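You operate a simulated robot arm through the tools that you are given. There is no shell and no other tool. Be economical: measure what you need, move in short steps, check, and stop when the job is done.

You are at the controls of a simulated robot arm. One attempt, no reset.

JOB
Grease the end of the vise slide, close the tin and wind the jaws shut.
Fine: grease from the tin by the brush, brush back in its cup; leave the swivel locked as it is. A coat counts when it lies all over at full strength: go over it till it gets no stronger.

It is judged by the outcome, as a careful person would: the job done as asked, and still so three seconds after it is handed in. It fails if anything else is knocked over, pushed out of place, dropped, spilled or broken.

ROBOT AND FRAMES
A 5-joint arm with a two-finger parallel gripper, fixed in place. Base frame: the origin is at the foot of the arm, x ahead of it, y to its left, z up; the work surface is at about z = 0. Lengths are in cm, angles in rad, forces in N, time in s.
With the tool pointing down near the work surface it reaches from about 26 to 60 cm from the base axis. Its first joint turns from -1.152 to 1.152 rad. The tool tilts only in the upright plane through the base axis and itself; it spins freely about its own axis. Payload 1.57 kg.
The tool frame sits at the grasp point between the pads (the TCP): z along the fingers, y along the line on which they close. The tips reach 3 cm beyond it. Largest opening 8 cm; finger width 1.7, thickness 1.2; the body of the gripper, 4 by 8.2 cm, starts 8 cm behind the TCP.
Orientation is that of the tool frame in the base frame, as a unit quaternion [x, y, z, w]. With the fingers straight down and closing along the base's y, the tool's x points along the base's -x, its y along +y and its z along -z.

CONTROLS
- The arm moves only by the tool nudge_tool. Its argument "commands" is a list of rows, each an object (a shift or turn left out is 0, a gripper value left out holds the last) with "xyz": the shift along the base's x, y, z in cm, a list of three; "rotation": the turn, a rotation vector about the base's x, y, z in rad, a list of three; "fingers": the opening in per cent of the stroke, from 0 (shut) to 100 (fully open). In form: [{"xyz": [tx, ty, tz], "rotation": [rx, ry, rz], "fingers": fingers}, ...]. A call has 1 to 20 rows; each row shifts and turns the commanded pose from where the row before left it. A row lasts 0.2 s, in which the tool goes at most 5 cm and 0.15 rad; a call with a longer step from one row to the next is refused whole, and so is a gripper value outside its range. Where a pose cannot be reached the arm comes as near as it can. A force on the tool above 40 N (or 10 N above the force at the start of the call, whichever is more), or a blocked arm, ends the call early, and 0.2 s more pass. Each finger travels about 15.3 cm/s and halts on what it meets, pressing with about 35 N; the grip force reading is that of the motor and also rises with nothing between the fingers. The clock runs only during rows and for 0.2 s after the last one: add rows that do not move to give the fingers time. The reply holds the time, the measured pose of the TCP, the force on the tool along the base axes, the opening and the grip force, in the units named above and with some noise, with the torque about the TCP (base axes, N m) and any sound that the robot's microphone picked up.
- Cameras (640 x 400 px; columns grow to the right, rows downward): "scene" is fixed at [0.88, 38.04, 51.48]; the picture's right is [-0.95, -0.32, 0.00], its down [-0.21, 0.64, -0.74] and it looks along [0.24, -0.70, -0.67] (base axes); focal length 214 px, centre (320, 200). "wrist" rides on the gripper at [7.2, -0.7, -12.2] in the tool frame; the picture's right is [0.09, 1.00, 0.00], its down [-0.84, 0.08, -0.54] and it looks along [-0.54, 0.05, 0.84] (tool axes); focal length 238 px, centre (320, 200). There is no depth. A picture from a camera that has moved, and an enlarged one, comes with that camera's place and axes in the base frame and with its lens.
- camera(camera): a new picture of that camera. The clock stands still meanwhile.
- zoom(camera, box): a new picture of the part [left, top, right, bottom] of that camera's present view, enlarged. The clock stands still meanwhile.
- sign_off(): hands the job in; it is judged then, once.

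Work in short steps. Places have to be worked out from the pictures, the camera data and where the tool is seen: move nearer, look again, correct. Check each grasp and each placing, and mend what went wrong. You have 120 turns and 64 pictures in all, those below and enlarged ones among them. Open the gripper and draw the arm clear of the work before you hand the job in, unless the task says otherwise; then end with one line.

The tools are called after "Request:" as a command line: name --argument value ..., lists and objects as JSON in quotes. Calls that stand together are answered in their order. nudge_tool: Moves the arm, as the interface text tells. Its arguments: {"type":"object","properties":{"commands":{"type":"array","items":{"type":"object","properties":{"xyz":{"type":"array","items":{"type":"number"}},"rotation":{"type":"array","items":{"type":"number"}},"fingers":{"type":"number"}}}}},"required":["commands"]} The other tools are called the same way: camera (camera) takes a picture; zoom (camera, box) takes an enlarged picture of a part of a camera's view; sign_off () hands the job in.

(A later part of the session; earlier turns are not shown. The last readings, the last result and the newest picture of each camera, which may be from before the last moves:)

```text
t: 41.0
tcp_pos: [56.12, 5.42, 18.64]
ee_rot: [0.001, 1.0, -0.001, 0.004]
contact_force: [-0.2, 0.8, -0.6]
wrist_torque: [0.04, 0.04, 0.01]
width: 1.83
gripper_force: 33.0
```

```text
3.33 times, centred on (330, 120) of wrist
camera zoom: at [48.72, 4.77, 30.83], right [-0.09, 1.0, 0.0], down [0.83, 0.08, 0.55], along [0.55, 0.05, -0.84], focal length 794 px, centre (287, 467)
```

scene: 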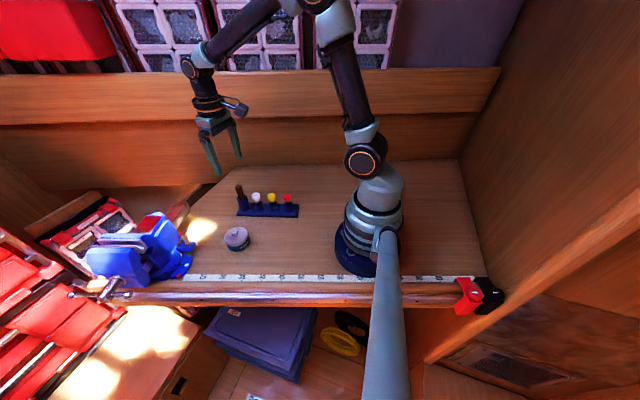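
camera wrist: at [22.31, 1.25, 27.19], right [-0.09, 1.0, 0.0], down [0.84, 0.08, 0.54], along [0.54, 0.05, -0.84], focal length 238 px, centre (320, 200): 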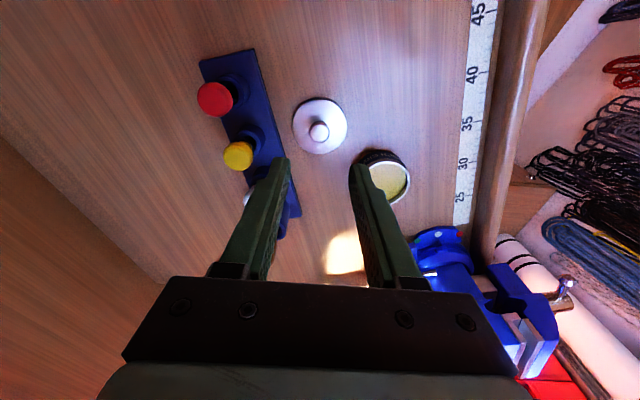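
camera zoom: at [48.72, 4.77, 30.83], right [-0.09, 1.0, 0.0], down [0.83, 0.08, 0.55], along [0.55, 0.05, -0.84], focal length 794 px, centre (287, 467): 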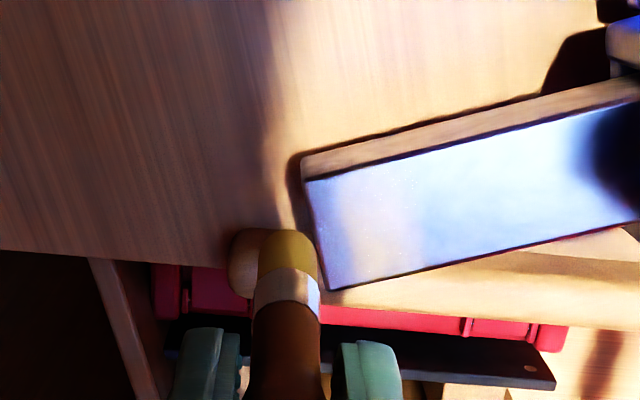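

A faint warm band shows where the brush passed. I zoom in more closely to see the texture at the slide end.

Request:
zoom --camera "wrist" --box '[325, 75, 395, 130]'

Request:
zoom --camera "scene" --box '[160, 190, 210, 235]'

```text
7.27 times, centred on (360, 102) of wrist
camera zoom: at [48.72, 4.77, 30.83], right [-0.09, 1.0, 0.0], down [0.83, 0.08, 0.55], along [0.55, 0.05, -0.84], focal length 1734 px, centre (29, 909)
```

zoom: 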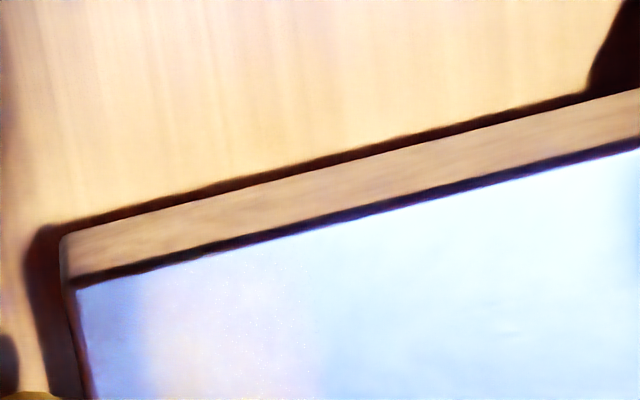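

```text
8.89 times, centred on (185, 212) of scene
camera zoom: at [0.88, 38.04, 51.48], right [-0.95, -0.32, 0.0], down [-0.21, 0.64, -0.74], along [0.24, -0.7, -0.67], focal length 1906 px, centre (1520, 89)
```

zoom: 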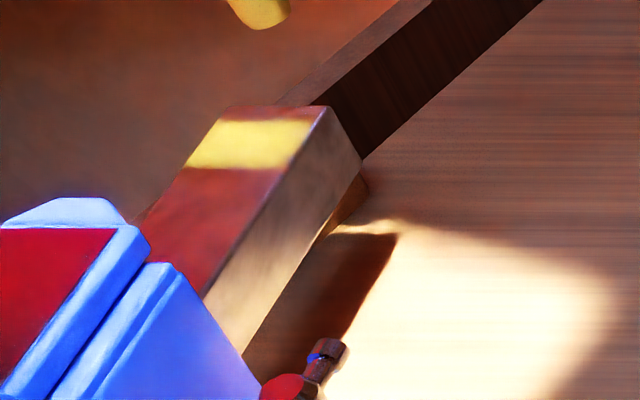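

The scene view shows a clear yellow band near the end. I now run lengthwise strokes from the end edge inwards about 4 cm, starting at the -x edge.

Request:
nudge_tool --commands '[{"xyz": [-1.71, 0.69, 0]}, {"xyz": [0, 0, -1.5]}, {"xyz": [0, 0, -1.2]}, {"xyz": [0, 0, -0.3]}, {"xyz": [-0.18, 0.543, 0]}, {"xyz": [-0.18, 0.543, 0]}, {"xyz": [-0.18, 0.543, 0]}, {"xyz": [-0.18, 0.543, 0]}, {"xyz": [-0.18, 0.543, 0]}, {"xyz": [-0.18, 0.543, 0]}, {"xyz": [-0.18, 0.543, 0]}, {"xyz": [0.52, 0.173, 0]}, {"xyz": [0.18, -0.543, 0]}, {"xyz": [0.18, -0.543, 0]}, {"xyz": [0.18, -0.543, 0]}, {"xyz": [0.18, -0.543, 0]}, {"xyz": [0.18, -0.543, 0]}, {"xyz": [0.18, -0.543, 0]}, {"xyz": [0.18, -0.543, 0]}]'

Request:
nudge_tool --commands '[{"xyz": [0.52, 0.173, 0]}, {"xyz": [-0.18, 0.543, 0]}, {"xyz": [-0.18, 0.543, 0]}, {"xyz": [-0.18, 0.543, 0]}, {"xyz": [-0.18, 0.543, 0]}, {"xyz": [-0.18, 0.543, 0]}, {"xyz": [-0.18, 0.543, 0]}, {"xyz": [-0.18, 0.543, 0]}, {"xyz": [0.52, 0.173, 0]}, {"xyz": [0.18, -0.543, 0]}, {"xyz": [0.18, -0.543, 0]}, {"xyz": [0.18, -0.543, 0]}, {"xyz": [0.18, -0.543, 0]}, {"xyz": [0.18, -0.543, 0]}, {"xyz": [0.18, -0.543, 0]}, {"xyz": [0.18, -0.543, 0]}]'

Request:
zoom --camera "scene" --box '[160, 190, 210, 235]'

```text
t: 45.0
tcp_pos: [54.96, 6.24, 15.64]
ee_rot: [0.0, 1.0, 0.0, 0.004]
contact_force: [0.5, 0.2, -0.2]
wrist_torque: [0.01, -0.02, 0.01]
width: 1.85
gripper_force: 32.9
```

```text
t: 48.4
tcp_pos: [55.96, 6.54, 15.65]
ee_rot: [0.0, 1.0, 0.0, 0.005]
contact_force: [0.7, 0.0, 0.2]
wrist_torque: [0.03, 0.02, -0.01]
width: 1.85
gripper_force: 32.8
```

```text
8.89 times, centred on (185, 212) of scene
camera zoom: at [0.88, 38.04, 51.48], right [-0.95, -0.32, 0.0], down [-0.21, 0.64, -0.74], along [0.24, -0.7, -0.67], focal length 1906 px, centre (1520, 89)
```

zoom: 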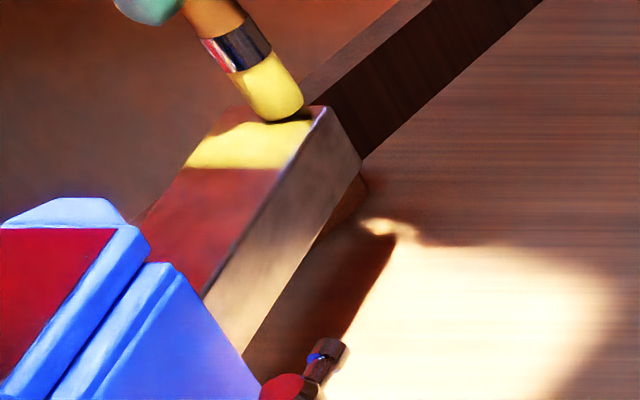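

The band hasn't extended, but the force reads near zero, so the brush may only be skimming. I press 0.15 cm lower and stroke inward along the middle.

Request:
nudge_tool --commands '[{"xyz": [-0.5, 0.3, 0]}, {"xyz": [0, 0, -0.1]}, {"xyz": [0, 0, -0.1]}, {}]'

Request:
nudge_tool --commands '[{"xyz": [-0.18, 0.543, 0]}, {"xyz": [-0.18, 0.543, 0]}, {"xyz": [-0.18, 0.543, 0]}, {"xyz": [-0.18, 0.543, 0]}, {"xyz": [-0.18, 0.543, 0]}, {"xyz": [-0.18, 0.543, 0]}]'

Request:
zoom --camera "scene" --box '[160, 190, 210, 235]'

```text
t: 49.4
tcp_pos: [55.55, 6.77, 15.53]
ee_rot: [0.001, 1.0, 0.001, 0.006]
contact_force: [-2.0, -0.4, 8.0]
wrist_torque: [-0.05, 0.09, 0.02]
width: 1.84
gripper_force: 32.6
```

```text
t: 50.8
tcp_pos: [54.32, 10.02, 15.57]
ee_rot: [0.001, 1.0, 0.001, 0.005]
contact_force: [2.5, -8.4, 12.7]
wrist_torque: [-0.67, -0.23, 0.0]
width: 1.88
gripper_force: 33.2
```

```text
8.89 times, centred on (185, 212) of scene
camera zoom: at [0.87, 38.04, 51.48], right [-0.95, -0.32, 0.0], down [-0.21, 0.64, -0.74], along [0.24, -0.7, -0.67], focal length 1906 px, centre (1520, 89)
```

zoom: 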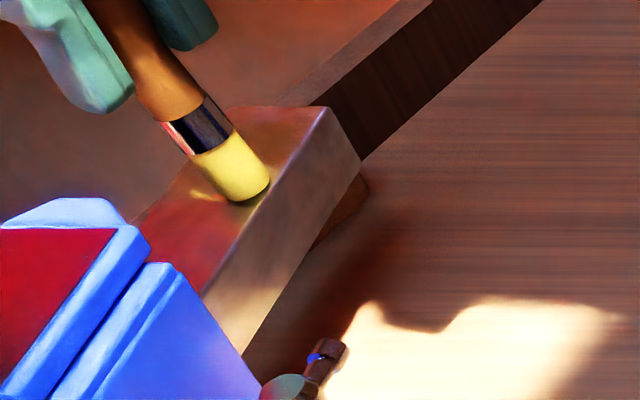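

The picture is confused by the arm's shadow. I lift clear to one side and inspect the slide top from both cameras.

Request:
nudge_tool --commands '[{"xyz": [0, 0, 1]}, {"xyz": [0, 0, 2]}, {"xyz": [1, -3, 0.5]}, {"xyz": [1, -3, 0]}, {"xyz": [0, -3, 0]}, {}]'

Request:
zoom --camera "scene" --box '[160, 190, 210, 235]'

Request:
zoom --camera "wrist" --box '[340, 40, 560, 160]'

```text
t: 52.2
tcp_pos: [56.47, 1.01, 18.85]
ee_rot: [0.001, 1.0, 0.001, 0.004]
contact_force: [-0.6, 0.0, 0.6]
wrist_torque: [-0.01, 0.01, -0.02]
width: 1.86
gripper_force: 33.7
```

```text
8.89 times, centred on (185, 212) of scene
camera zoom: at [0.88, 38.04, 51.48], right [-0.95, -0.32, 0.0], down [-0.21, 0.64, -0.74], along [0.24, -0.7, -0.67], focal length 1906 px, centre (1520, 89)
```

zoom: 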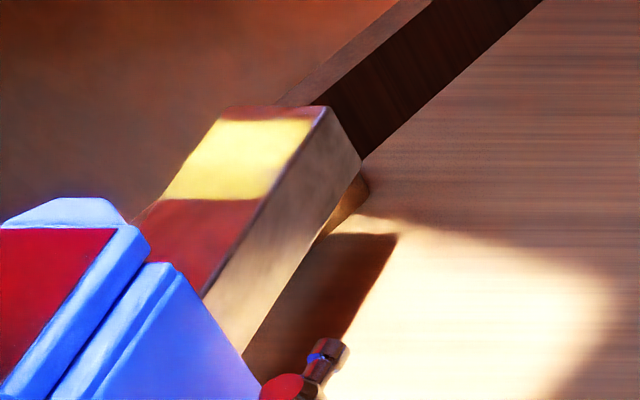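

```text
2.91 times, centred on (450, 100) of wrist
camera zoom: at [49.03, 0.33, 30.89], right [-0.09, 1.0, 0.0], down [0.83, 0.08, 0.55], along [0.55, 0.05, -0.84], focal length 693 px, centre (-58, 491)
```

zoom: 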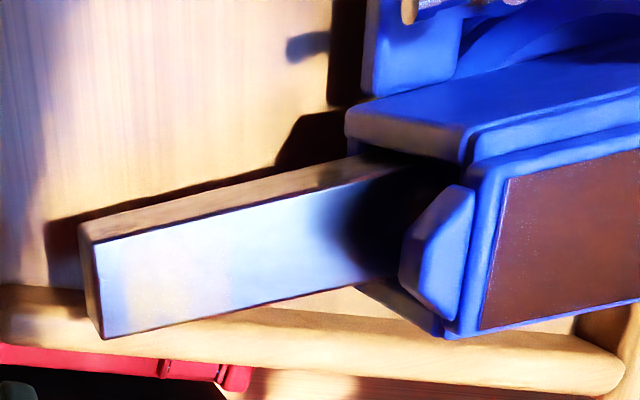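

The yellow coat is real and now reaches from about 0.85 to 5 cm along. That means the true end is near (55.72,5.5), and the last 0.8 cm at the end is still bare. I go back to the very end and zigzag inwards with light pressure.

Request:
nudge_tool --commands '[{"xyz": [-1.76, 4.36, 0]}, {"xyz": [0, 0, -1.6]}, {"xyz": [0, 0, -1.4]}, {"xyz": [0, 0, -0.2]}, {"xyz": [0, 0, -0.2]}, {}]'

Request:
nudge_tool --commands '[{"xyz": [0.475, 0.158, 0]}, {"xyz": [0.475, 0.158, 0]}, {"xyz": [0.475, 0.158, 0]}, {"xyz": [0.475, 0.158, 0]}, {"xyz": [-0.16, 0.474, 0]}, {"xyz": [-0.475, -0.158, 0]}, {"xyz": [-0.475, -0.158, 0]}, {"xyz": [-0.475, -0.158, 0]}, {"xyz": [-0.475, -0.158, 0]}, {"xyz": [-0.16, 0.474, 0]}, {"xyz": [0.475, 0.158, 0]}, {"xyz": [0.475, 0.158, 0]}, {"xyz": [0.475, 0.158, 0]}, {"xyz": [0.475, 0.158, 0]}]'

```text
t: 53.6
tcp_pos: [54.46, 5.48, 15.56]
ee_rot: [0.001, 1.0, -0.001, 0.004]
contact_force: [-0.5, 0.3, -0.2]
wrist_torque: [0.0, 0.06, 0.0]
width: 1.84
gripper_force: 33.4
```

```text
t: 56.6
tcp_pos: [56.34, 7.15, 15.63]
ee_rot: [0.001, 1.0, 0.001, 0.004]
contact_force: [-1.4, -1.0, 2.3]
wrist_torque: [-0.09, 0.12, 0.02]
width: 1.88
gripper_force: 32.9
```

The force is light at 2 N, so I press 0.1 cm more. I repeat the three end passes in reverse, then lift and look.

Request:
nudge_tool --commands '[{"xyz": [0, 0, -0.1]}, {"xyz": [-0.475, -0.158, 0]}, {"xyz": [-0.475, -0.158, 0]}, {"xyz": [-0.475, -0.158, 0]}, {"xyz": [-0.475, -0.158, 0]}, {"xyz": [0.16, -0.474, 0]}, {"xyz": [0.475, 0.158, 0]}, {"xyz": [0.475, 0.158, 0]}, {"xyz": [0.475, 0.158, 0]}, {"xyz": [0.475, 0.158, 0]}, {"xyz": [0.16, -0.474, 0]}, {"xyz": [-0.475, -0.158, 0]}, {"xyz": [-0.475, -0.158, 0]}, {"xyz": [-0.475, -0.158, 0]}, {"xyz": [-0.475, -0.158, 0]}]'

Request:
nudge_tool --commands '[{"xyz": [0, 0, 1]}, {"xyz": [0, 0, 2.4]}, {"xyz": [1, -3, 0]}, {"xyz": [1, -2, 0]}, {}]'

Request:
zoom --camera "scene" --box '[160, 190, 210, 235]'

```text
t: 59.8
tcp_pos: [54.58, 5.37, 15.45]
ee_rot: [0.001, 1.0, -0.001, 0.005]
contact_force: [-0.5, -0.1, -0.4]
wrist_torque: [0.0, 0.01, -0.02]
width: 1.84
gripper_force: 32.8
```

```text
t: 61.0
tcp_pos: [56.5, 0.35, 18.78]
ee_rot: [0.002, 1.0, -0.001, 0.004]
contact_force: [-0.8, 0.4, 0.1]
wrist_torque: [0.0, -0.02, 0.0]
width: 1.85
gripper_force: 32.9
```

```text
8.89 times, centred on (185, 212) of scene
camera zoom: at [0.88, 38.04, 51.48], right [-0.95, -0.32, 0.0], down [-0.21, 0.64, -0.74], along [0.24, -0.7, -0.67], focal length 1906 px, centre (1520, 89)
```

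zoom: 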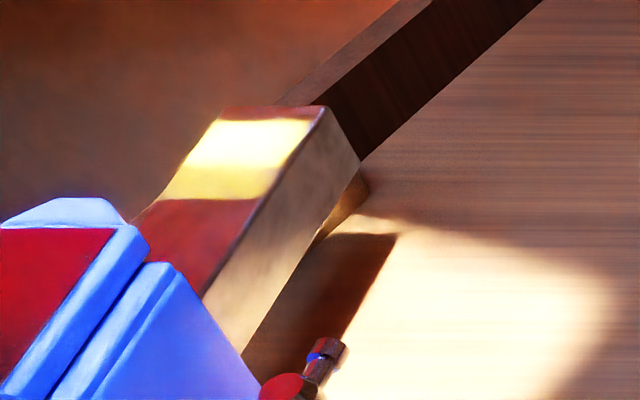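

The first zone is now stronger and the zone beyond is lighter, so repeated passes build the coat. I zigzag from 2.5 to 6 cm inwards to see how far the coatable area goes.

Request:
nudge_tool --commands '[{"xyz": [-1.26, 3.6, 0]}, {"xyz": [-1.26, 3.6, 0]}, {"xyz": [0, 0, -1.6]}, {"xyz": [0, 0, -1.5]}, {"xyz": [0, 0, -0.3]}, {"xyz": [0.475, 0.158, 0]}, {"xyz": [0.475, 0.158, 0]}, {"xyz": [0.475, 0.158, 0]}, {"xyz": [0.475, 0.158, 0]}, {"xyz": [-0.22, 0.664, 0]}, {"xyz": [-0.475, -0.158, 0]}, {"xyz": [-0.475, -0.158, 0]}, {"xyz": [-0.475, -0.158, 0]}, {"xyz": [-0.475, -0.158, 0]}, {"xyz": [-0.22, 0.664, 0]}, {"xyz": [0.475, 0.158, 0]}, {"xyz": [0.475, 0.158, 0]}, {"xyz": [0.475, 0.158, 0]}, {"xyz": [0.475, 0.158, 0]}]'

Request:
nudge_tool --commands '[{"xyz": [-0.22, 0.664, 0]}, {"xyz": [-0.475, -0.158, 0]}, {"xyz": [-0.475, -0.158, 0]}, {"xyz": [-0.475, -0.158, 0]}, {"xyz": [-0.475, -0.158, 0]}, {"xyz": [-0.22, 0.664, 0]}, {"xyz": [0.475, 0.158, 0]}, {"xyz": [0.475, 0.158, 0]}, {"xyz": [0.475, 0.158, 0]}, {"xyz": [0.475, 0.158, 0]}, {"xyz": [-0.22, 0.664, 0]}, {"xyz": [-0.475, -0.158, 0]}, {"xyz": [-0.475, -0.158, 0]}, {"xyz": [-0.475, -0.158, 0]}, {"xyz": [-0.475, -0.158, 0]}]'

Request:
nudge_tool --commands '[{"xyz": [0, 0, 1]}, {"xyz": [0, 0, 2.4]}, {"xyz": [1, -4, 0]}, {"xyz": [1, -4, 0]}, {"xyz": [0, -3, 0]}, {}]'

Request:
zoom --camera "scene" --box '[160, 190, 210, 235]'

```text
t: 65.0
tcp_pos: [55.56, 9.65, 15.49]
ee_rot: [0.001, 1.0, 0.001, 0.005]
contact_force: [0.5, -0.3, -0.6]
wrist_torque: [-0.01, 0.01, -0.05]
width: 1.84
gripper_force: 33.1
```

```text
t: 68.2
tcp_pos: [52.89, 11.02, 15.37]
ee_rot: [0.001, 1.0, 0.0, 0.005]
contact_force: [0.0, 0.1, -1.2]
wrist_torque: [-0.01, 0.02, 0.02]
width: 1.86
gripper_force: 33.2
```

```text
t: 69.6
tcp_pos: [54.96, -0.15, 19.04]
ee_rot: [0.001, 1.0, 0.0, 0.005]
contact_force: [0.0, 0.3, -0.9]
wrist_torque: [0.0, 0.03, -0.04]
width: 1.84
gripper_force: 32.6
```

```text
8.89 times, centred on (185, 212) of scene
camera zoom: at [0.88, 38.04, 51.48], right [-0.95, -0.32, 0.0], down [-0.21, 0.64, -0.74], along [0.24, -0.7, -0.67], focal length 1906 px, centre (1520, 89)
```

zoom: 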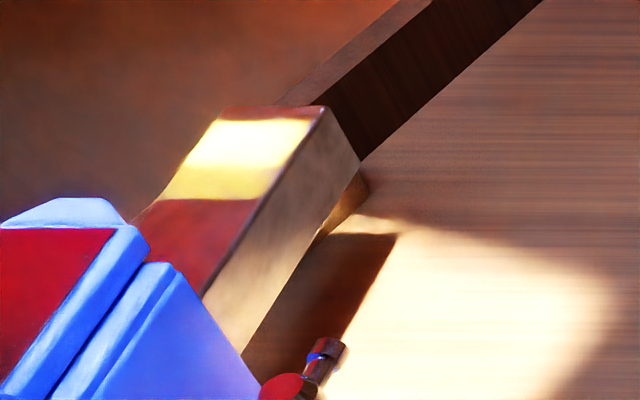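

There was no change this time and the force was about zero, so contact was lost or the brush is empty. I check the brush itself.

Request:
zoom --camera "scene" --box '[150, 130, 250, 220]'

```text
4.44 times, centred on (200, 175) of scene
camera zoom: at [0.88, 38.04, 51.48], right [-0.95, -0.32, 0.0], down [-0.21, 0.64, -0.74], along [0.24, -0.7, -0.67], focal length 953 px, centre (853, 311)
```

zoom: 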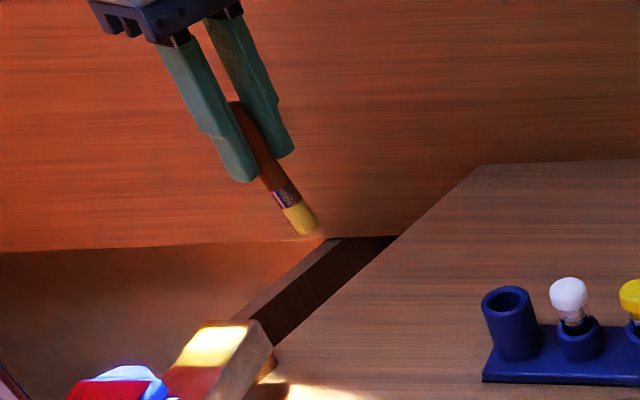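

The brush is still yellow, so contact was likely lost. I go to the middle about 4.5 cm in and press down until I feel contact.

Request:
nudge_tool --commands '[{"xyz": [-0.2, 3.3, 0]}, {"xyz": [-0.2, 3.3, 0]}, {"xyz": [-0.2, 3.3, 0]}, {"xyz": [0, 0, -1.8]}, {"xyz": [0, 0, -1.6]}, {"xyz": [0, 0, -0.15]}, {}]'

Request:
nudge_tool --commands '[{"xyz": [0, 0, -0.1]}, {}]'

Request:
nudge_tool --commands '[{"xyz": [0, 0, -0.1]}, {}]'

```text
t: 71.2
tcp_pos: [54.42, 9.88, 15.29]
ee_rot: [0.001, 1.0, 0.001, 0.006]
contact_force: [-3.6, 0.1, 12.2]
wrist_torque: [0.0, 0.32, -0.01]
width: 1.86
gripper_force: 32.5
```

```text
t: 71.8
tcp_pos: [54.49, 9.88, 15.41]
ee_rot: [0.001, 1.0, 0.001, 0.007]
contact_force: [-1.9, 1.6, 21.1]
wrist_torque: [0.15, 0.27, 0.01]
width: 1.86
gripper_force: 32.9
```

```text
t: 72.4
tcp_pos: [54.49, 9.89, 15.27]
ee_rot: [0.001, 1.0, 0.002, 0.007]
contact_force: [-1.3, -0.8, 27.4]
wrist_torque: [-0.11, 0.33, 0.0]
width: 1.87
gripper_force: 33.2
```

Now there is solid contact at z≈15.35; the brush had crept in the grip. I ease off slightly and zigzag from 4.5 to 6.5 cm.

Request:
nudge_tool --commands '[{"xyz": [0, 0, 0.08]}, {"xyz": [0.475, 0.158, 0]}, {"xyz": [0.475, 0.158, 0]}, {"xyz": [-0.475, -0.158, 0]}, {"xyz": [-0.475, -0.158, 0]}, {"xyz": [-0.475, -0.158, 0]}, {"xyz": [-0.475, -0.158, 0]}, {"xyz": [-0.22, 0.664, 0]}, {"xyz": [0.475, 0.158, 0]}, {"xyz": [0.475, 0.158, 0]}, {"xyz": [0.475, 0.158, 0]}, {"xyz": [0.475, 0.158, 0]}, {"xyz": [-0.22, 0.664, 0]}, {"xyz": [-0.475, -0.158, 0]}, {"xyz": [-0.475, -0.158, 0]}, {"xyz": [-0.475, -0.158, 0]}, {"xyz": [-0.475, -0.158, 0]}]'

Request:
nudge_tool --commands '[{"xyz": [0, 0, 1]}, {"xyz": [0, 0, 2.4]}, {"xyz": [1, -4, 0]}, {"xyz": [1, -4, 0]}, {"xyz": [0, -3, 0]}, {}]'

Request:
zoom --camera "scene" --box '[160, 190, 210, 235]'

```text
t: 76.0
tcp_pos: [53.09, 10.88, 15.15]
ee_rot: [0.001, 1.0, 0.0, 0.004]
contact_force: [0.2, -0.5, 0.5]
wrist_torque: [0.0, -0.01, 0.01]
width: 1.87
gripper_force: 33.0
```

```text
t: 77.4
tcp_pos: [54.98, -0.28, 18.72]
ee_rot: [0.001, 1.0, 0.0, 0.005]
contact_force: [-0.1, -0.3, -0.9]
wrist_torque: [0.03, -0.01, -0.02]
width: 1.86
gripper_force: 33.1
```

```text
8.89 times, centred on (185, 212) of scene
camera zoom: at [0.88, 38.04, 51.48], right [-0.95, -0.32, 0.0], down [-0.21, 0.64, -0.74], along [0.24, -0.7, -0.67], focal length 1906 px, centre (1520, 89)
```

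zoom: 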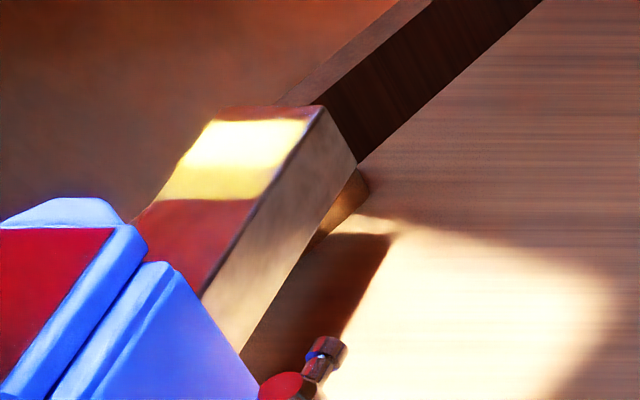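

Nothing was added beyond the yellow edge and the second zone got no stronger, so the brush is probably spent. The vise picture also shifted by a pixel or so, so I will press more gently. I go back to the tin for more grease.

Request:
nudge_tool --commands '[{"xyz": [-3, 2, 1]}, {"xyz": [-4, 2, 0]}, {"xyz": [-4, 2, 0]}, {"xyz": [-4, 2, 0]}, {"xyz": [-4, 2, 0]}, {"xyz": [-1.45, 0.1, 0]}, {"xyz": [0, 0, -3.5]}, {"xyz": [0, 0, -3.5]}, {"xyz": [0, 0, -1.3]}, {}]'

Request:
nudge_tool --commands '[{"xyz": [0, 0, -0.2]}, {"xyz": [0, 0, -0.1]}, {"xyz": [0, 0, -0.1]}, {"xyz": [0, 0, -0.1]}, {}]'

```text
t: 79.6
tcp_pos: [34.42, 10.06, 11.24]
ee_rot: [0.0, 1.0, 0.001, 0.004]
contact_force: [-0.4, 0.8, 0.9]
wrist_torque: [0.03, -0.05, 0.02]
width: 1.85
gripper_force: 33.0
```

```text
t: 80.8
tcp_pos: [34.57, 9.97, 10.82]
ee_rot: [0.0, 1.0, 0.0, 0.004]
contact_force: [-0.3, 0.5, 3.9]
wrist_torque: [0.01, 0.11, -0.05]
width: 1.88
gripper_force: 33.0
```

There is light contact with the grease at z≈10.8. I press a touch more, swirl a little, and look.

Request:
nudge_tool --commands '[{"xyz": [0, 0, -0.1]}, {"xyz": [0.5, 0, 0]}, {"xyz": [-0.5, 0.5, 0]}, {"xyz": [-0.5, -0.5, 0]}, {"xyz": [0.5, -0.5, 0]}, {"xyz": [0, 0.3, 0]}, {}]'

Request:
zoom --camera "scene" --box '[190, 190, 280, 260]'

```text
t: 82.4
tcp_pos: [34.7, 9.77, 10.73]
ee_rot: [0.001, 1.0, 0.0, 0.004]
contact_force: [-0.2, -2.0, 2.8]
wrist_torque: [-0.14, 0.03, 0.06]
width: 1.85
gripper_force: 33.5
```

```text
5.71 times, centred on (235, 225) of scene
camera zoom: at [0.88, 38.04, 51.48], right [-0.95, -0.32, 0.0], down [-0.21, 0.64, -0.74], along [0.24, -0.7, -0.67], focal length 1226 px, centre (806, 57)
```

zoom: 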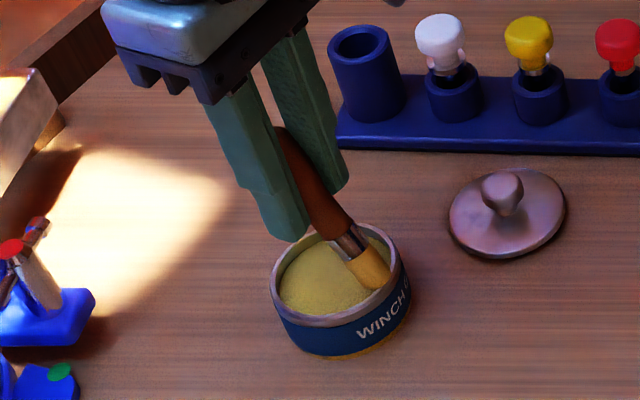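

The brush has pivoted in the grip, its tip leaning towards -x. I lift and measure the tilt from the wrist.

Request:
nudge_tool --commands '[{"xyz": [0, 0, 2]}, {"xyz": [0, 0, 4]}, {"xyz": [0, 0, 3]}, {}]'

Request:
zoom --camera "wrist" --box '[240, 80, 400, 220]'

Request:
zoom --camera "scene" --box '[180, 140, 280, 230]'

```text
t: 83.4
tcp_pos: [34.52, 9.57, 19.68]
ee_rot: [0.0, 1.0, 0.0, 0.005]
contact_force: [-0.2, 0.1, -0.4]
wrist_torque: [-0.01, 0.02, -0.01]
width: 1.85
gripper_force: 32.9
```

```text
2.86 times, centred on (320, 150) of wrist
camera zoom: at [27.17, 8.96, 31.78], right [-0.09, 1.0, 0.0], down [0.83, 0.07, 0.55], along [0.55, 0.05, -0.84], focal length 681 px, centre (320, 343)
```

zoom: 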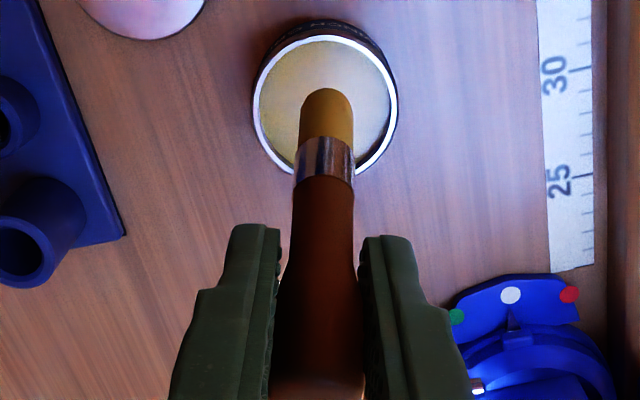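

```text
4.44 times, centred on (230, 185) of scene
camera zoom: at [0.88, 38.04, 51.48], right [-0.95, -0.32, 0.0], down [-0.21, 0.64, -0.74], along [0.24, -0.7, -0.67], focal length 953 px, centre (720, 267)
```

zoom: 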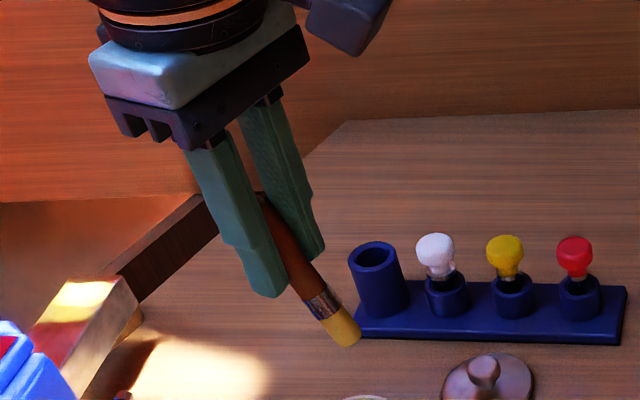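

The brush leans about 0.3 rad in the finger plane. That explains the lost contact and the side push, because the tip was some 2 cm towards -x of the TCP. I compensate by tilting the tool 0.3 rad outward above the slide, then verify where the tip is.

Request:
nudge_tool --commands '[{"xyz": [4, -0.4, 0]}, {"xyz": [4, -0.4, 0]}, {"xyz": [4, -0.4, 0]}, {"xyz": [4, -0.4, 0]}, {"xyz": [4, -0.4, 0]}, {"xyz": [0.5, 0, 0], "rotation": [0.02, -0.148, 0]}, {"rotation": [0.02, -0.148, 0]}, {"xyz": [0, 0, -1]}, {}]'

Request:
zoom --camera "wrist" --box '[240, 60, 400, 200]'

Request:
zoom --camera "scene" --box '[140, 150, 220, 230]'

```text
t: 85.4
tcp_pos: [55.03, 7.78, 18.78]
ee_rot: [0.001, 0.988, 0.021, 0.153]
contact_force: [-0.1, -0.3, 0.2]
wrist_torque: [-0.03, -0.03, 0.02]
width: 1.85
gripper_force: 32.7
```

```text
2.86 times, centred on (320, 130) of wrist
camera zoom: at [44.5, 6.67, 28.02], right [-0.09, 1.0, 0.02], down [0.64, 0.05, 0.77], along [0.77, 0.08, -0.64], focal length 681 px, centre (320, 400)
```

zoom: 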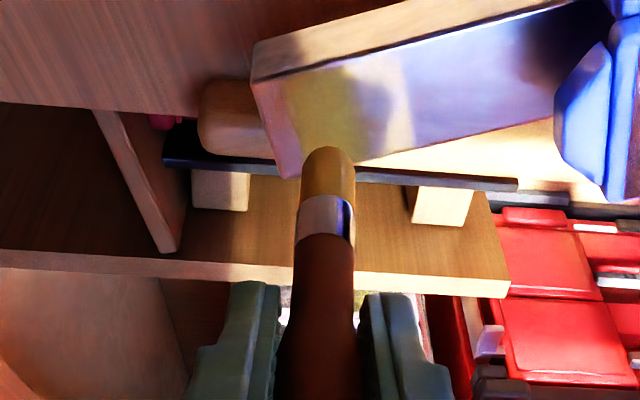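

```text
5.00 times, centred on (180, 190) of scene
camera zoom: at [0.88, 38.04, 51.48], right [-0.95, -0.32, 0.0], down [-0.21, 0.64, -0.74], along [0.24, -0.7, -0.67], focal length 1072 px, centre (1020, 250)
```

zoom: 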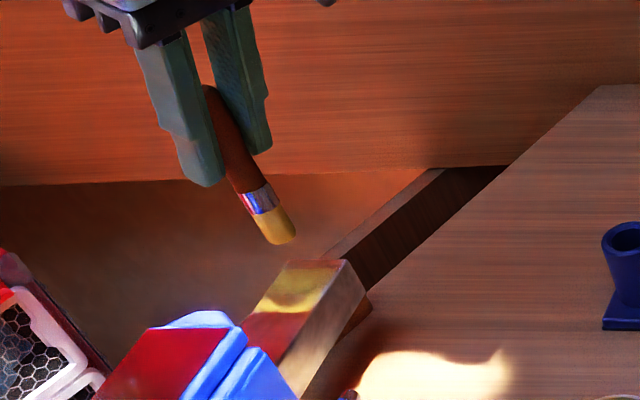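

This angle shows the coat well, so I zoom closer on the slide top.

Request:
zoom --camera "wrist" --box '[295, 65, 365, 125]'

```text
6.67 times, centred on (330, 95) of wrist
camera zoom: at [44.5, 6.67, 28.02], right [-0.09, 1.0, 0.02], down [0.64, 0.05, 0.77], along [0.77, 0.08, -0.64], focal length 1589 px, centre (253, 900)
```

zoom: 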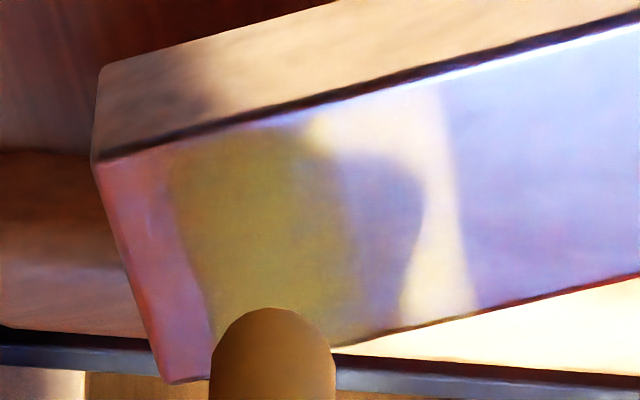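

Now it's clear: a strong band covers about 0.6–2.0 cm from the end and a weak one 2.0–3.1 cm; brushing beyond or nearer the edge added nothing, so that is probably the patch. With the brush upright again I set down over the weak band.

Request:
nudge_tool --commands '[{"xyz": [-0.34, 1.02, 0]}, {"xyz": [0, 0, -1.5]}, {"xyz": [0, 0, -1.2]}, {"xyz": [0, 0, -0.2]}, {}]'

Request:
nudge_tool --commands '[{"xyz": [0, 0, -0.12]}, {}]'

Request:
nudge_tool --commands '[{"xyz": [0, 0, -0.12]}, {}]'

```text
t: 86.6
tcp_pos: [54.62, 8.85, 15.68]
ee_rot: [0.001, 0.988, 0.024, 0.151]
contact_force: [0.3, -0.3, -0.1]
wrist_torque: [0.0, -0.02, 0.04]
width: 1.87
gripper_force: 32.4
```

```text
t: 87.2
tcp_pos: [54.73, 8.75, 15.64]
ee_rot: [0.0, 0.988, 0.025, 0.151]
contact_force: [0.3, 0.5, -0.3]
wrist_torque: [-0.01, -0.01, -0.02]
width: 1.86
gripper_force: 33.7
```

```text
t: 87.8
tcp_pos: [54.78, 8.81, 15.46]
ee_rot: [0.0, 0.988, 0.025, 0.152]
contact_force: [0.2, -0.1, -0.3]
wrist_torque: [0.0, 0.0, -0.02]
width: 1.86
gripper_force: 32.8
```

Request:
nudge_tool --commands '[{"xyz": [0, 0, -0.12]}, {}]'

Request:
nudge_tool --commands '[{"xyz": [0, 0, -0.12]}, {}]'

Request:
zoom --camera "wrist" --box '[270, 60, 380, 150]'

```text
t: 88.4
tcp_pos: [54.83, 8.76, 15.41]
ee_rot: [0.0, 0.988, 0.025, 0.151]
contact_force: [-0.1, 0.3, -0.1]
wrist_torque: [-0.01, 0.0, 0.01]
width: 1.86
gripper_force: 32.9
```

```text
t: 89.0
tcp_pos: [54.72, 8.77, 15.37]
ee_rot: [0.0, 0.988, 0.024, 0.151]
contact_force: [-0.3, -0.4, -0.5]
wrist_torque: [-0.01, 0.0, 0.02]
width: 1.84
gripper_force: 33.0
```

```text
4.44 times, centred on (325, 105) of wrist
camera zoom: at [44.2, 7.55, 24.69], right [-0.09, 1.0, 0.02], down [0.64, 0.04, 0.77], along [0.77, 0.09, -0.64], focal length 1059 px, centre (298, 622)
```

zoom: 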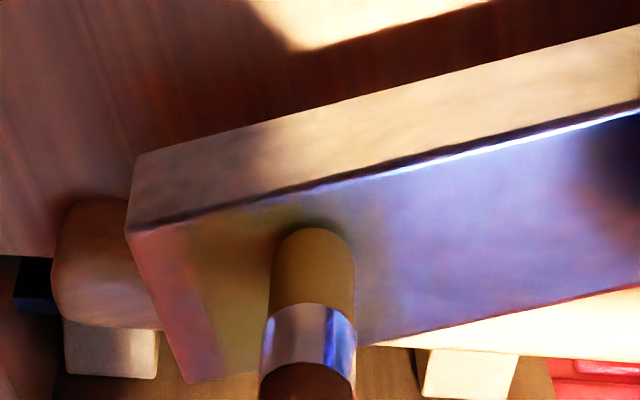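

It is nearly touching. I keep stepping down.

Request:
nudge_tool --commands '[{"xyz": [0, 0, -0.1]}, {}]'

Request:
nudge_tool --commands '[{"xyz": [0, 0, -0.1]}, {}]'

Request:
nudge_tool --commands '[{"xyz": [0, 0, -0.1]}, {}]'

```text
t: 89.6
tcp_pos: [54.77, 8.69, 15.26]
ee_rot: [0.001, 0.988, 0.024, 0.152]
contact_force: [-0.7, -0.4, -0.8]
wrist_torque: [0.02, -0.02, -0.02]
width: 1.87
gripper_force: 32.9
```

```text
t: 90.2
tcp_pos: [54.77, 8.78, 15.16]
ee_rot: [0.001, 0.988, 0.024, 0.152]
contact_force: [-1.0, 0.1, 6.9]
wrist_torque: [-0.03, 0.11, 0.0]
width: 1.86
gripper_force: 33.1
```

```text
t: 90.8
tcp_pos: [54.8, 8.79, 15.13]
ee_rot: [0.0, 0.988, 0.024, 0.153]
contact_force: [-3.7, -1.4, 17.8]
wrist_torque: [-0.08, 0.22, -0.02]
width: 1.83
gripper_force: 33.3
```

Contact is at z≈15.2. I stroke lengthwise along the centre over the patch, 1.0–3.3 cm, several times.

Request:
nudge_tool --commands '[{"xyz": [0, 0, 0.04]}, {"xyz": [-0.158, 0.475, 0]}, {"xyz": [-0.08, 0.24, 0]}, {"xyz": [0.158, -0.475, 0]}, {"xyz": [0.158, -0.475, 0]}, {"xyz": [0.158, -0.475, 0]}, {"xyz": [0.158, -0.475, 0]}, {"xyz": [0.08, -0.24, 0]}, {"xyz": [-0.158, 0.475, 0]}, {"xyz": [-0.158, 0.475, 0]}, {"xyz": [-0.158, 0.475, 0]}, {"xyz": [-0.158, 0.475, 0]}, {"xyz": [-0.08, 0.24, 0]}]'

Request:
zoom --camera "wrist" --box '[270, 60, 380, 150]'

```text
t: 93.6
tcp_pos: [54.39, 9.58, 15.07]
ee_rot: [0.0, 0.988, 0.026, 0.151]
contact_force: [0.7, -2.9, 3.6]
wrist_torque: [-0.22, -0.07, 0.0]
width: 1.86
gripper_force: 32.6
```

```text
4.44 times, centred on (325, 105) of wrist
camera zoom: at [43.92, 8.28, 24.44], right [-0.1, 1.0, 0.02], down [0.64, 0.04, 0.77], along [0.76, 0.09, -0.64], focal length 1059 px, centre (298, 622)
```

zoom: 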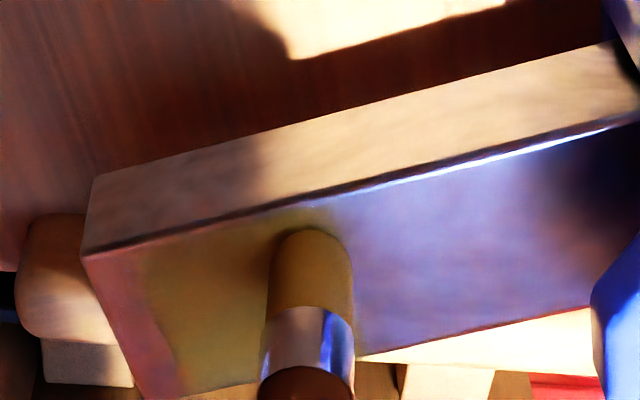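

The coat is getting strong. I do further passes along the centre and then along the -x side, lifting for the sideways shifts.

Request:
nudge_tool --commands '[{"xyz": [0.158, -0.475, 0]}, {"xyz": [0.158, -0.475, 0]}, {"xyz": [0.158, -0.475, 0]}, {"xyz": [0.158, -0.475, 0]}, {"xyz": [0.08, -0.24, 0]}, {"xyz": [-0.158, 0.475, 0]}, {"xyz": [-0.158, 0.475, 0]}, {"xyz": [-0.158, 0.475, 0]}, {"xyz": [-0.158, 0.475, 0]}, {"xyz": [-0.08, 0.24, 0]}, {"xyz": [0, 0, 0.3]}, {"xyz": [-0.76, -0.252, 0]}, {"xyz": [0, 0, -0.3]}, {"xyz": [0.158, -0.475, 0]}, {"xyz": [0.158, -0.475, 0]}, {"xyz": [0.158, -0.475, 0]}, {"xyz": [0.158, -0.475, 0]}, {"xyz": [0.08, -0.24, 0]}]'

Request:
nudge_tool --commands '[{"xyz": [-0.158, 0.475, 0]}, {"xyz": [-0.158, 0.475, 0]}, {"xyz": [-0.158, 0.475, 0]}, {"xyz": [-0.158, 0.475, 0]}, {"xyz": [-0.08, 0.24, 0]}, {"xyz": [0.158, -0.475, 0]}, {"xyz": [0.158, -0.475, 0]}, {"xyz": [0.158, -0.475, 0]}, {"xyz": [0.158, -0.475, 0]}, {"xyz": [0.08, -0.24, 0]}, {"xyz": [0, 0, 0.3]}, {"xyz": [1.52, 0.504, 0]}, {"xyz": [0, 0, -0.3]}, {"xyz": [-0.158, 0.475, 0]}, {"xyz": [-0.158, 0.475, 0]}, {"xyz": [-0.158, 0.475, 0]}, {"xyz": [-0.158, 0.475, 0]}, {"xyz": [-0.08, 0.24, 0]}]'

Request:
nudge_tool --commands '[{"xyz": [0.158, -0.475, 0]}, {"xyz": [0.158, -0.475, 0]}, {"xyz": [0.158, -0.475, 0]}, {"xyz": [0.158, -0.475, 0]}, {"xyz": [0.08, -0.24, 0]}, {"xyz": [-0.158, 0.475, 0]}, {"xyz": [-0.158, 0.475, 0]}, {"xyz": [-0.158, 0.475, 0]}, {"xyz": [-0.158, 0.475, 0]}, {"xyz": [-0.08, 0.24, 0]}]'

```text
t: 97.4
tcp_pos: [54.38, 7.07, 14.95]
ee_rot: [0.001, 0.988, 0.02, 0.151]
contact_force: [0.0, 1.3, 0.9]
wrist_torque: [0.07, 0.01, 0.0]
width: 1.85
gripper_force: 32.5
```

```text
t: 101.2
tcp_pos: [55.26, 9.66, 15.05]
ee_rot: [0.0, 0.988, 0.027, 0.152]
contact_force: [0.9, -1.2, 0.7]
wrist_torque: [-0.09, 0.0, -0.05]
width: 1.84
gripper_force: 32.5
```

```text
t: 103.4
tcp_pos: [55.22, 9.81, 15.13]
ee_rot: [0.001, 0.988, 0.027, 0.15]
contact_force: [0.0, 0.5, -0.4]
wrist_torque: [0.0, 0.02, 0.03]
width: 1.85
gripper_force: 32.2
```

Contact became very light on this side. I lower 0.1 cm, repeat the passes here and in the centre, then lift off to look.

Request:
nudge_tool --commands '[{"xyz": [0, 0, -0.12]}, {"xyz": [0.158, -0.475, 0]}, {"xyz": [0.158, -0.475, 0]}, {"xyz": [0.158, -0.475, 0]}, {"xyz": [0.158, -0.475, 0]}, {"xyz": [-0.158, 0.475, 0]}, {"xyz": [-0.158, 0.475, 0]}, {"xyz": [-0.158, 0.475, 0]}, {"xyz": [-0.158, 0.475, 0]}]'

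Request:
nudge_tool --commands '[{"xyz": [0, 0, 0.3]}, {"xyz": [-0.76, -0.252, 0]}, {"xyz": [0, 0, -0.3]}, {"xyz": [0.158, -0.475, 0]}, {"xyz": [0.158, -0.475, 0]}, {"xyz": [0.158, -0.475, 0]}, {"xyz": [0.158, -0.475, 0]}, {"xyz": [0.08, -0.24, 0]}, {"xyz": [-0.158, 0.475, 0]}, {"xyz": [-0.158, 0.475, 0]}, {"xyz": [-0.158, 0.475, 0]}, {"xyz": [-0.158, 0.475, 0]}]'

Request:
nudge_tool --commands '[{"xyz": [0, 0, 1]}, {"xyz": [0, 0, 3]}, {"xyz": [0, -2, 0]}, {"xyz": [0, -2, 0]}, {"xyz": [0, -2, 0]}, {}]'

Request:
zoom --camera "wrist" --box '[310, 50, 450, 160]'

```text
t: 105.4
tcp_pos: [55.35, 9.9, 14.92]
ee_rot: [0.0, 0.988, 0.027, 0.151]
contact_force: [2.0, -5.6, 9.3]
wrist_torque: [-0.46, -0.19, -0.03]
width: 1.82
gripper_force: 32.4
```

```text
t: 108.0
tcp_pos: [54.58, 9.22, 14.94]
ee_rot: [0.001, 0.988, 0.026, 0.151]
contact_force: [1.7, -5.5, 8.8]
wrist_torque: [-0.41, -0.17, -0.06]
width: 1.89
gripper_force: 33.1
```

```text
t: 109.4
tcp_pos: [54.49, 3.3, 19.02]
ee_rot: [0.003, 0.988, 0.009, 0.152]
contact_force: [0.3, -1.1, -0.1]
wrist_torque: [0.01, -0.03, 0.01]
width: 1.83
gripper_force: 32.6
```

```text
3.64 times, centred on (380, 105) of wrist
camera zoom: at [43.93, 2.39, 28.32], right [-0.09, 1.0, -0.01], down [0.63, 0.06, 0.77], along [0.77, 0.06, -0.64], focal length 867 px, centre (102, 546)
```

zoom: 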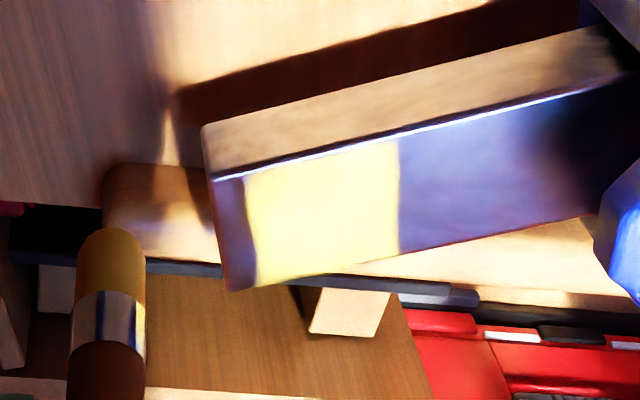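

The coat now shows as one even rectangle with sharp edges, so the patch is fully covered. I make one more full set of passes for strength: centre, -x side, then +x side.

Request:
nudge_tool --commands '[{"xyz": [0, 2, 0]}, {"xyz": [0, 2, 0]}, {"xyz": [0, 2, 0]}, {"xyz": [0, 0, -3]}, {"xyz": [0, 0, -1]}, {"xyz": [0.158, -0.475, 0]}, {"xyz": [0.158, -0.475, 0]}, {"xyz": [0.158, -0.475, 0]}, {"xyz": [0.158, -0.475, 0]}, {"xyz": [0, 0, 0.3]}, {"xyz": [-0.76, -0.252, 0]}, {"xyz": [0, 0, -0.3]}, {"xyz": [-0.158, 0.475, 0]}, {"xyz": [-0.158, 0.475, 0]}, {"xyz": [-0.158, 0.475, 0]}, {"xyz": [-0.158, 0.475, 0]}]'

Request:
nudge_tool --commands '[{"xyz": [0.158, -0.475, 0]}, {"xyz": [0.158, -0.475, 0]}, {"xyz": [0.158, -0.475, 0]}, {"xyz": [0.158, -0.475, 0]}, {"xyz": [0, 0, 0.3]}, {"xyz": [1.52, 0.504, 0]}, {"xyz": [0, 0, -0.3]}, {"xyz": [-0.158, 0.475, 0]}, {"xyz": [-0.158, 0.475, 0]}, {"xyz": [-0.158, 0.475, 0]}, {"xyz": [-0.158, 0.475, 0]}, {"xyz": [0.158, -0.475, 0]}, {"xyz": [0.158, -0.475, 0]}, {"xyz": [0.158, -0.475, 0]}, {"xyz": [0.158, -0.475, 0]}]'

Request:
nudge_tool --commands '[{"xyz": [0, 0, 0.3]}, {"xyz": [-0.76, -0.252, 0]}, {"xyz": [0, 0, -0.3]}, {"xyz": [-0.158, 0.475, 0]}, {"xyz": [-0.158, 0.475, 0]}, {"xyz": [-0.158, 0.475, 0]}, {"xyz": [-0.158, 0.475, 0]}, {"xyz": [0.158, -0.475, 0]}, {"xyz": [0.158, -0.475, 0]}, {"xyz": [0.158, -0.475, 0]}, {"xyz": [0.158, -0.475, 0]}]'

```text
t: 112.8
tcp_pos: [53.74, 9.09, 15.02]
ee_rot: [0.0, 0.988, 0.026, 0.15]
contact_force: [-0.2, -0.5, -0.1]
wrist_torque: [-0.05, 0.0, -0.01]
width: 1.88
gripper_force: 32.7
```

```text
t: 116.0
tcp_pos: [55.89, 7.59, 14.87]
ee_rot: [0.001, 0.988, 0.021, 0.152]
contact_force: [1.0, 1.2, 1.8]
wrist_torque: [0.06, 0.0, 0.03]
width: 1.86
gripper_force: 33.0
```

```text
t: 118.4
tcp_pos: [55.16, 7.39, 14.84]
ee_rot: [0.001, 0.988, 0.02, 0.152]
contact_force: [-0.9, 3.1, 4.3]
wrist_torque: [0.26, 0.03, -0.01]
width: 1.85
gripper_force: 32.7
```

The -x side pass was too light, so I repeat it slightly lower and then lift off clear.

Request:
nudge_tool --commands '[{"xyz": [0, 0, 0.3]}, {"xyz": [-0.76, -0.252, 0]}, {"xyz": [0, 0, -0.42]}, {"xyz": [-0.158, 0.475, 0]}, {"xyz": [-0.158, 0.475, 0]}, {"xyz": [-0.158, 0.475, 0]}, {"xyz": [-0.158, 0.475, 0]}, {"xyz": [0.158, -0.475, 0]}, {"xyz": [0.158, -0.475, 0]}, {"xyz": [0.158, -0.475, 0]}, {"xyz": [0.158, -0.475, 0]}]'

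Request:
nudge_tool --commands '[{"xyz": [0, 0, 1]}, {"xyz": [0, 0, 3]}, {"xyz": [0, -3, 2]}, {"xyz": [-3, -3, 0]}, {"xyz": [-3, -2, 0]}, {"xyz": [-4, -1, 0]}, {"xyz": [-4, -0.8, 0]}, {}]'

Request:
camera --camera "wrist"

```text
t: 120.8
tcp_pos: [54.5, 7.06, 14.73]
ee_rot: [0.001, 0.988, 0.02, 0.153]
contact_force: [-1.7, 7.9, 8.5]
wrist_torque: [0.55, 0.06, 0.04]
width: 1.89
gripper_force: 33.0
```

```text
t: 122.6
tcp_pos: [40.51, -2.85, 20.74]
ee_rot: [0.005, 0.989, -0.009, 0.15]
contact_force: [-0.5, 0.6, -1.2]
wrist_torque: [0.0, 0.02, 0.02]
width: 1.86
gripper_force: 33.1
out of reach, approached as far as the arm can: row 6
```

```text
5 pictures are left
camera wrist: at [29.88, -3.19, 30.19], right [-0.07, 1.0, -0.04], down [0.64, 0.08, 0.76], along [0.77, 0.03, -0.64], focal length 238 px, centre (320, 200)
```

wrist: 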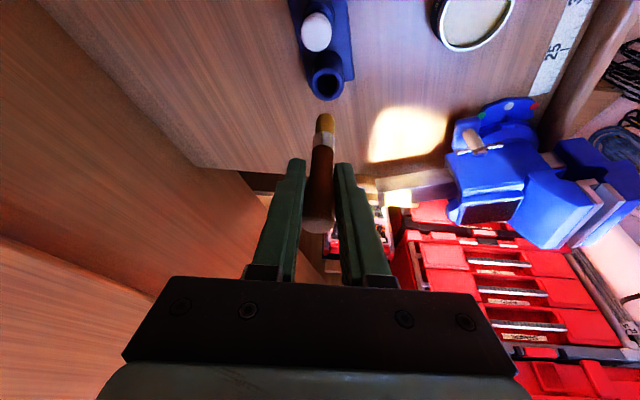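

The brush hangs vertical, its tip below (40.5,-2.85); triangulating gives the cup mouth at (40.65,-2.72), rim z≈6. I lower the tip to just above the rim and check alignment.

Request:
nudge_tool --commands '[{"xyz": [0.15, 0.12, -2]}, {"xyz": [0, 0, -2]}, {"xyz": [0, 0, -1.9]}, {}]'

Request:
zoom --camera "wrist" --box '[270, 60, 380, 150]'

```text
t: 123.6
tcp_pos: [40.71, -2.59, 14.79]
ee_rot: [0.006, 0.989, -0.009, 0.15]
contact_force: [-0.3, -0.2, 0.1]
wrist_torque: [0.0, 0.0, 0.0]
width: 1.84
gripper_force: 32.7
```

```text
4.44 times, centred on (325, 105) of wrist
camera zoom: at [30.08, -2.95, 24.27], right [-0.07, 1.0, -0.04], down [0.64, 0.08, 0.77], along [0.77, 0.03, -0.64], focal length 1059 px, centre (298, 622)
```

zoom: 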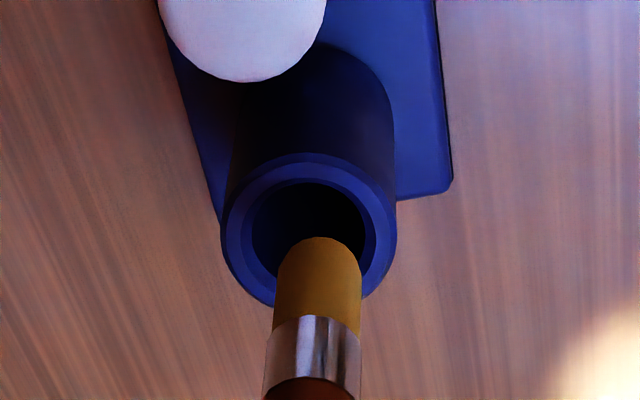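

The tip is about 0.25 cm too far +y and about 0.2 cm short in x relative to the hole. I shift (+0.22,-0.23) and lower gently, watching the force.

Request:
nudge_tool --commands '[{"xyz": [0.22, -0.23, 0]}, {"xyz": [0, 0, -0.8]}, {"xyz": [0, 0, -0.4]}, {"xyz": [0, 0, -0.3]}, {}]'

Request:
nudge_tool --commands '[{"xyz": [0, 0, -0.3]}, {"xyz": [0, 0, -0.3]}, {}]'

```text
t: 124.8
tcp_pos: [40.85, -2.85, 13.24]
ee_rot: [0.006, 0.989, -0.01, 0.15]
contact_force: [0.8, 0.7, 0.3]
wrist_torque: [0.0, 0.0, 0.0]
width: 1.88
gripper_force: 33.5
```

```text
t: 125.6
tcp_pos: [40.76, -2.83, 12.75]
ee_rot: [0.006, 0.989, -0.009, 0.15]
contact_force: [0.2, 0.3, 0.5]
wrist_torque: [0.03, 0.0, 0.02]
width: 1.87
gripper_force: 32.7
```

No resistance yet. I keep lowering in small steps.

Request:
nudge_tool --commands '[{"xyz": [0, 0, -0.3]}, {"xyz": [0, 0, -0.3]}, {"xyz": [0, 0, -0.3]}, {}]'

Request:
nudge_tool --commands '[{"xyz": [0, 0, -0.3]}, {"xyz": [0, 0, -0.3]}, {"xyz": [0, 0, -0.3]}, {}]'

```text
t: 126.6
tcp_pos: [40.83, -2.97, 11.88]
ee_rot: [0.006, 0.989, -0.009, 0.15]
contact_force: [0.2, 0.5, 0.4]
wrist_torque: [0.01, -0.01, 0.01]
width: 1.86
gripper_force: 33.0
```

```text
t: 127.6
tcp_pos: [40.91, -2.77, 11.04]
ee_rot: [0.006, 0.989, -0.01, 0.15]
contact_force: [0.2, 0.8, -0.8]
wrist_torque: [0.03, -0.02, -0.05]
width: 1.85
gripper_force: 32.4
```

The tip is now well inside the cup. I lower to about z=9.6, keeping the fingertips above the rim, then release and rise.

Request:
nudge_tool --commands '[{"xyz": [0, 0, -0.4]}, {"xyz": [0, 0, -0.4]}, {"xyz": [0, 0, -0.3]}, {"xyz": [0, 0, -0.3]}, {}]'

```text
t: 128.8
tcp_pos: [40.62, -2.86, 9.49]
ee_rot: [0.006, 0.989, -0.01, 0.15]
contact_force: [0.8, 1.1, 0.1]
wrist_torque: [0.02, -0.04, 0.0]
width: 1.84
gripper_force: 32.7
```

Request:
nudge_tool --commands '[{"fingers": 35}, {"fingers": 55}, {}, {"xyz": [0, 0, 2]}, {"xyz": [0, 0, 3]}, {"xyz": [0, 0, 4]}, {"xyz": [0, 0, 0], "rotation": [-0.005, 0.15, 0]}, {"xyz": [-2, 1, 0], "rotation": [-0.005, 0.148, 0]}, {}]'

Request:
camera --camera "scene"

```text
t: 130.8
tcp_pos: [38.89, -1.81, 18.68]
ee_rot: [0.004, 1.0, -0.001, 0.002]
contact_force: [0.1, 0.2, 0.1]
wrist_torque: [-0.02, -0.01, 0.01]
width: 4.37
gripper_force: 0.0
```

```text
3 pictures are left
```

scene: 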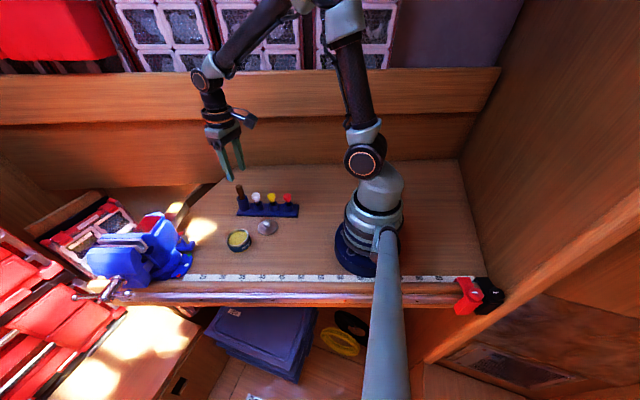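

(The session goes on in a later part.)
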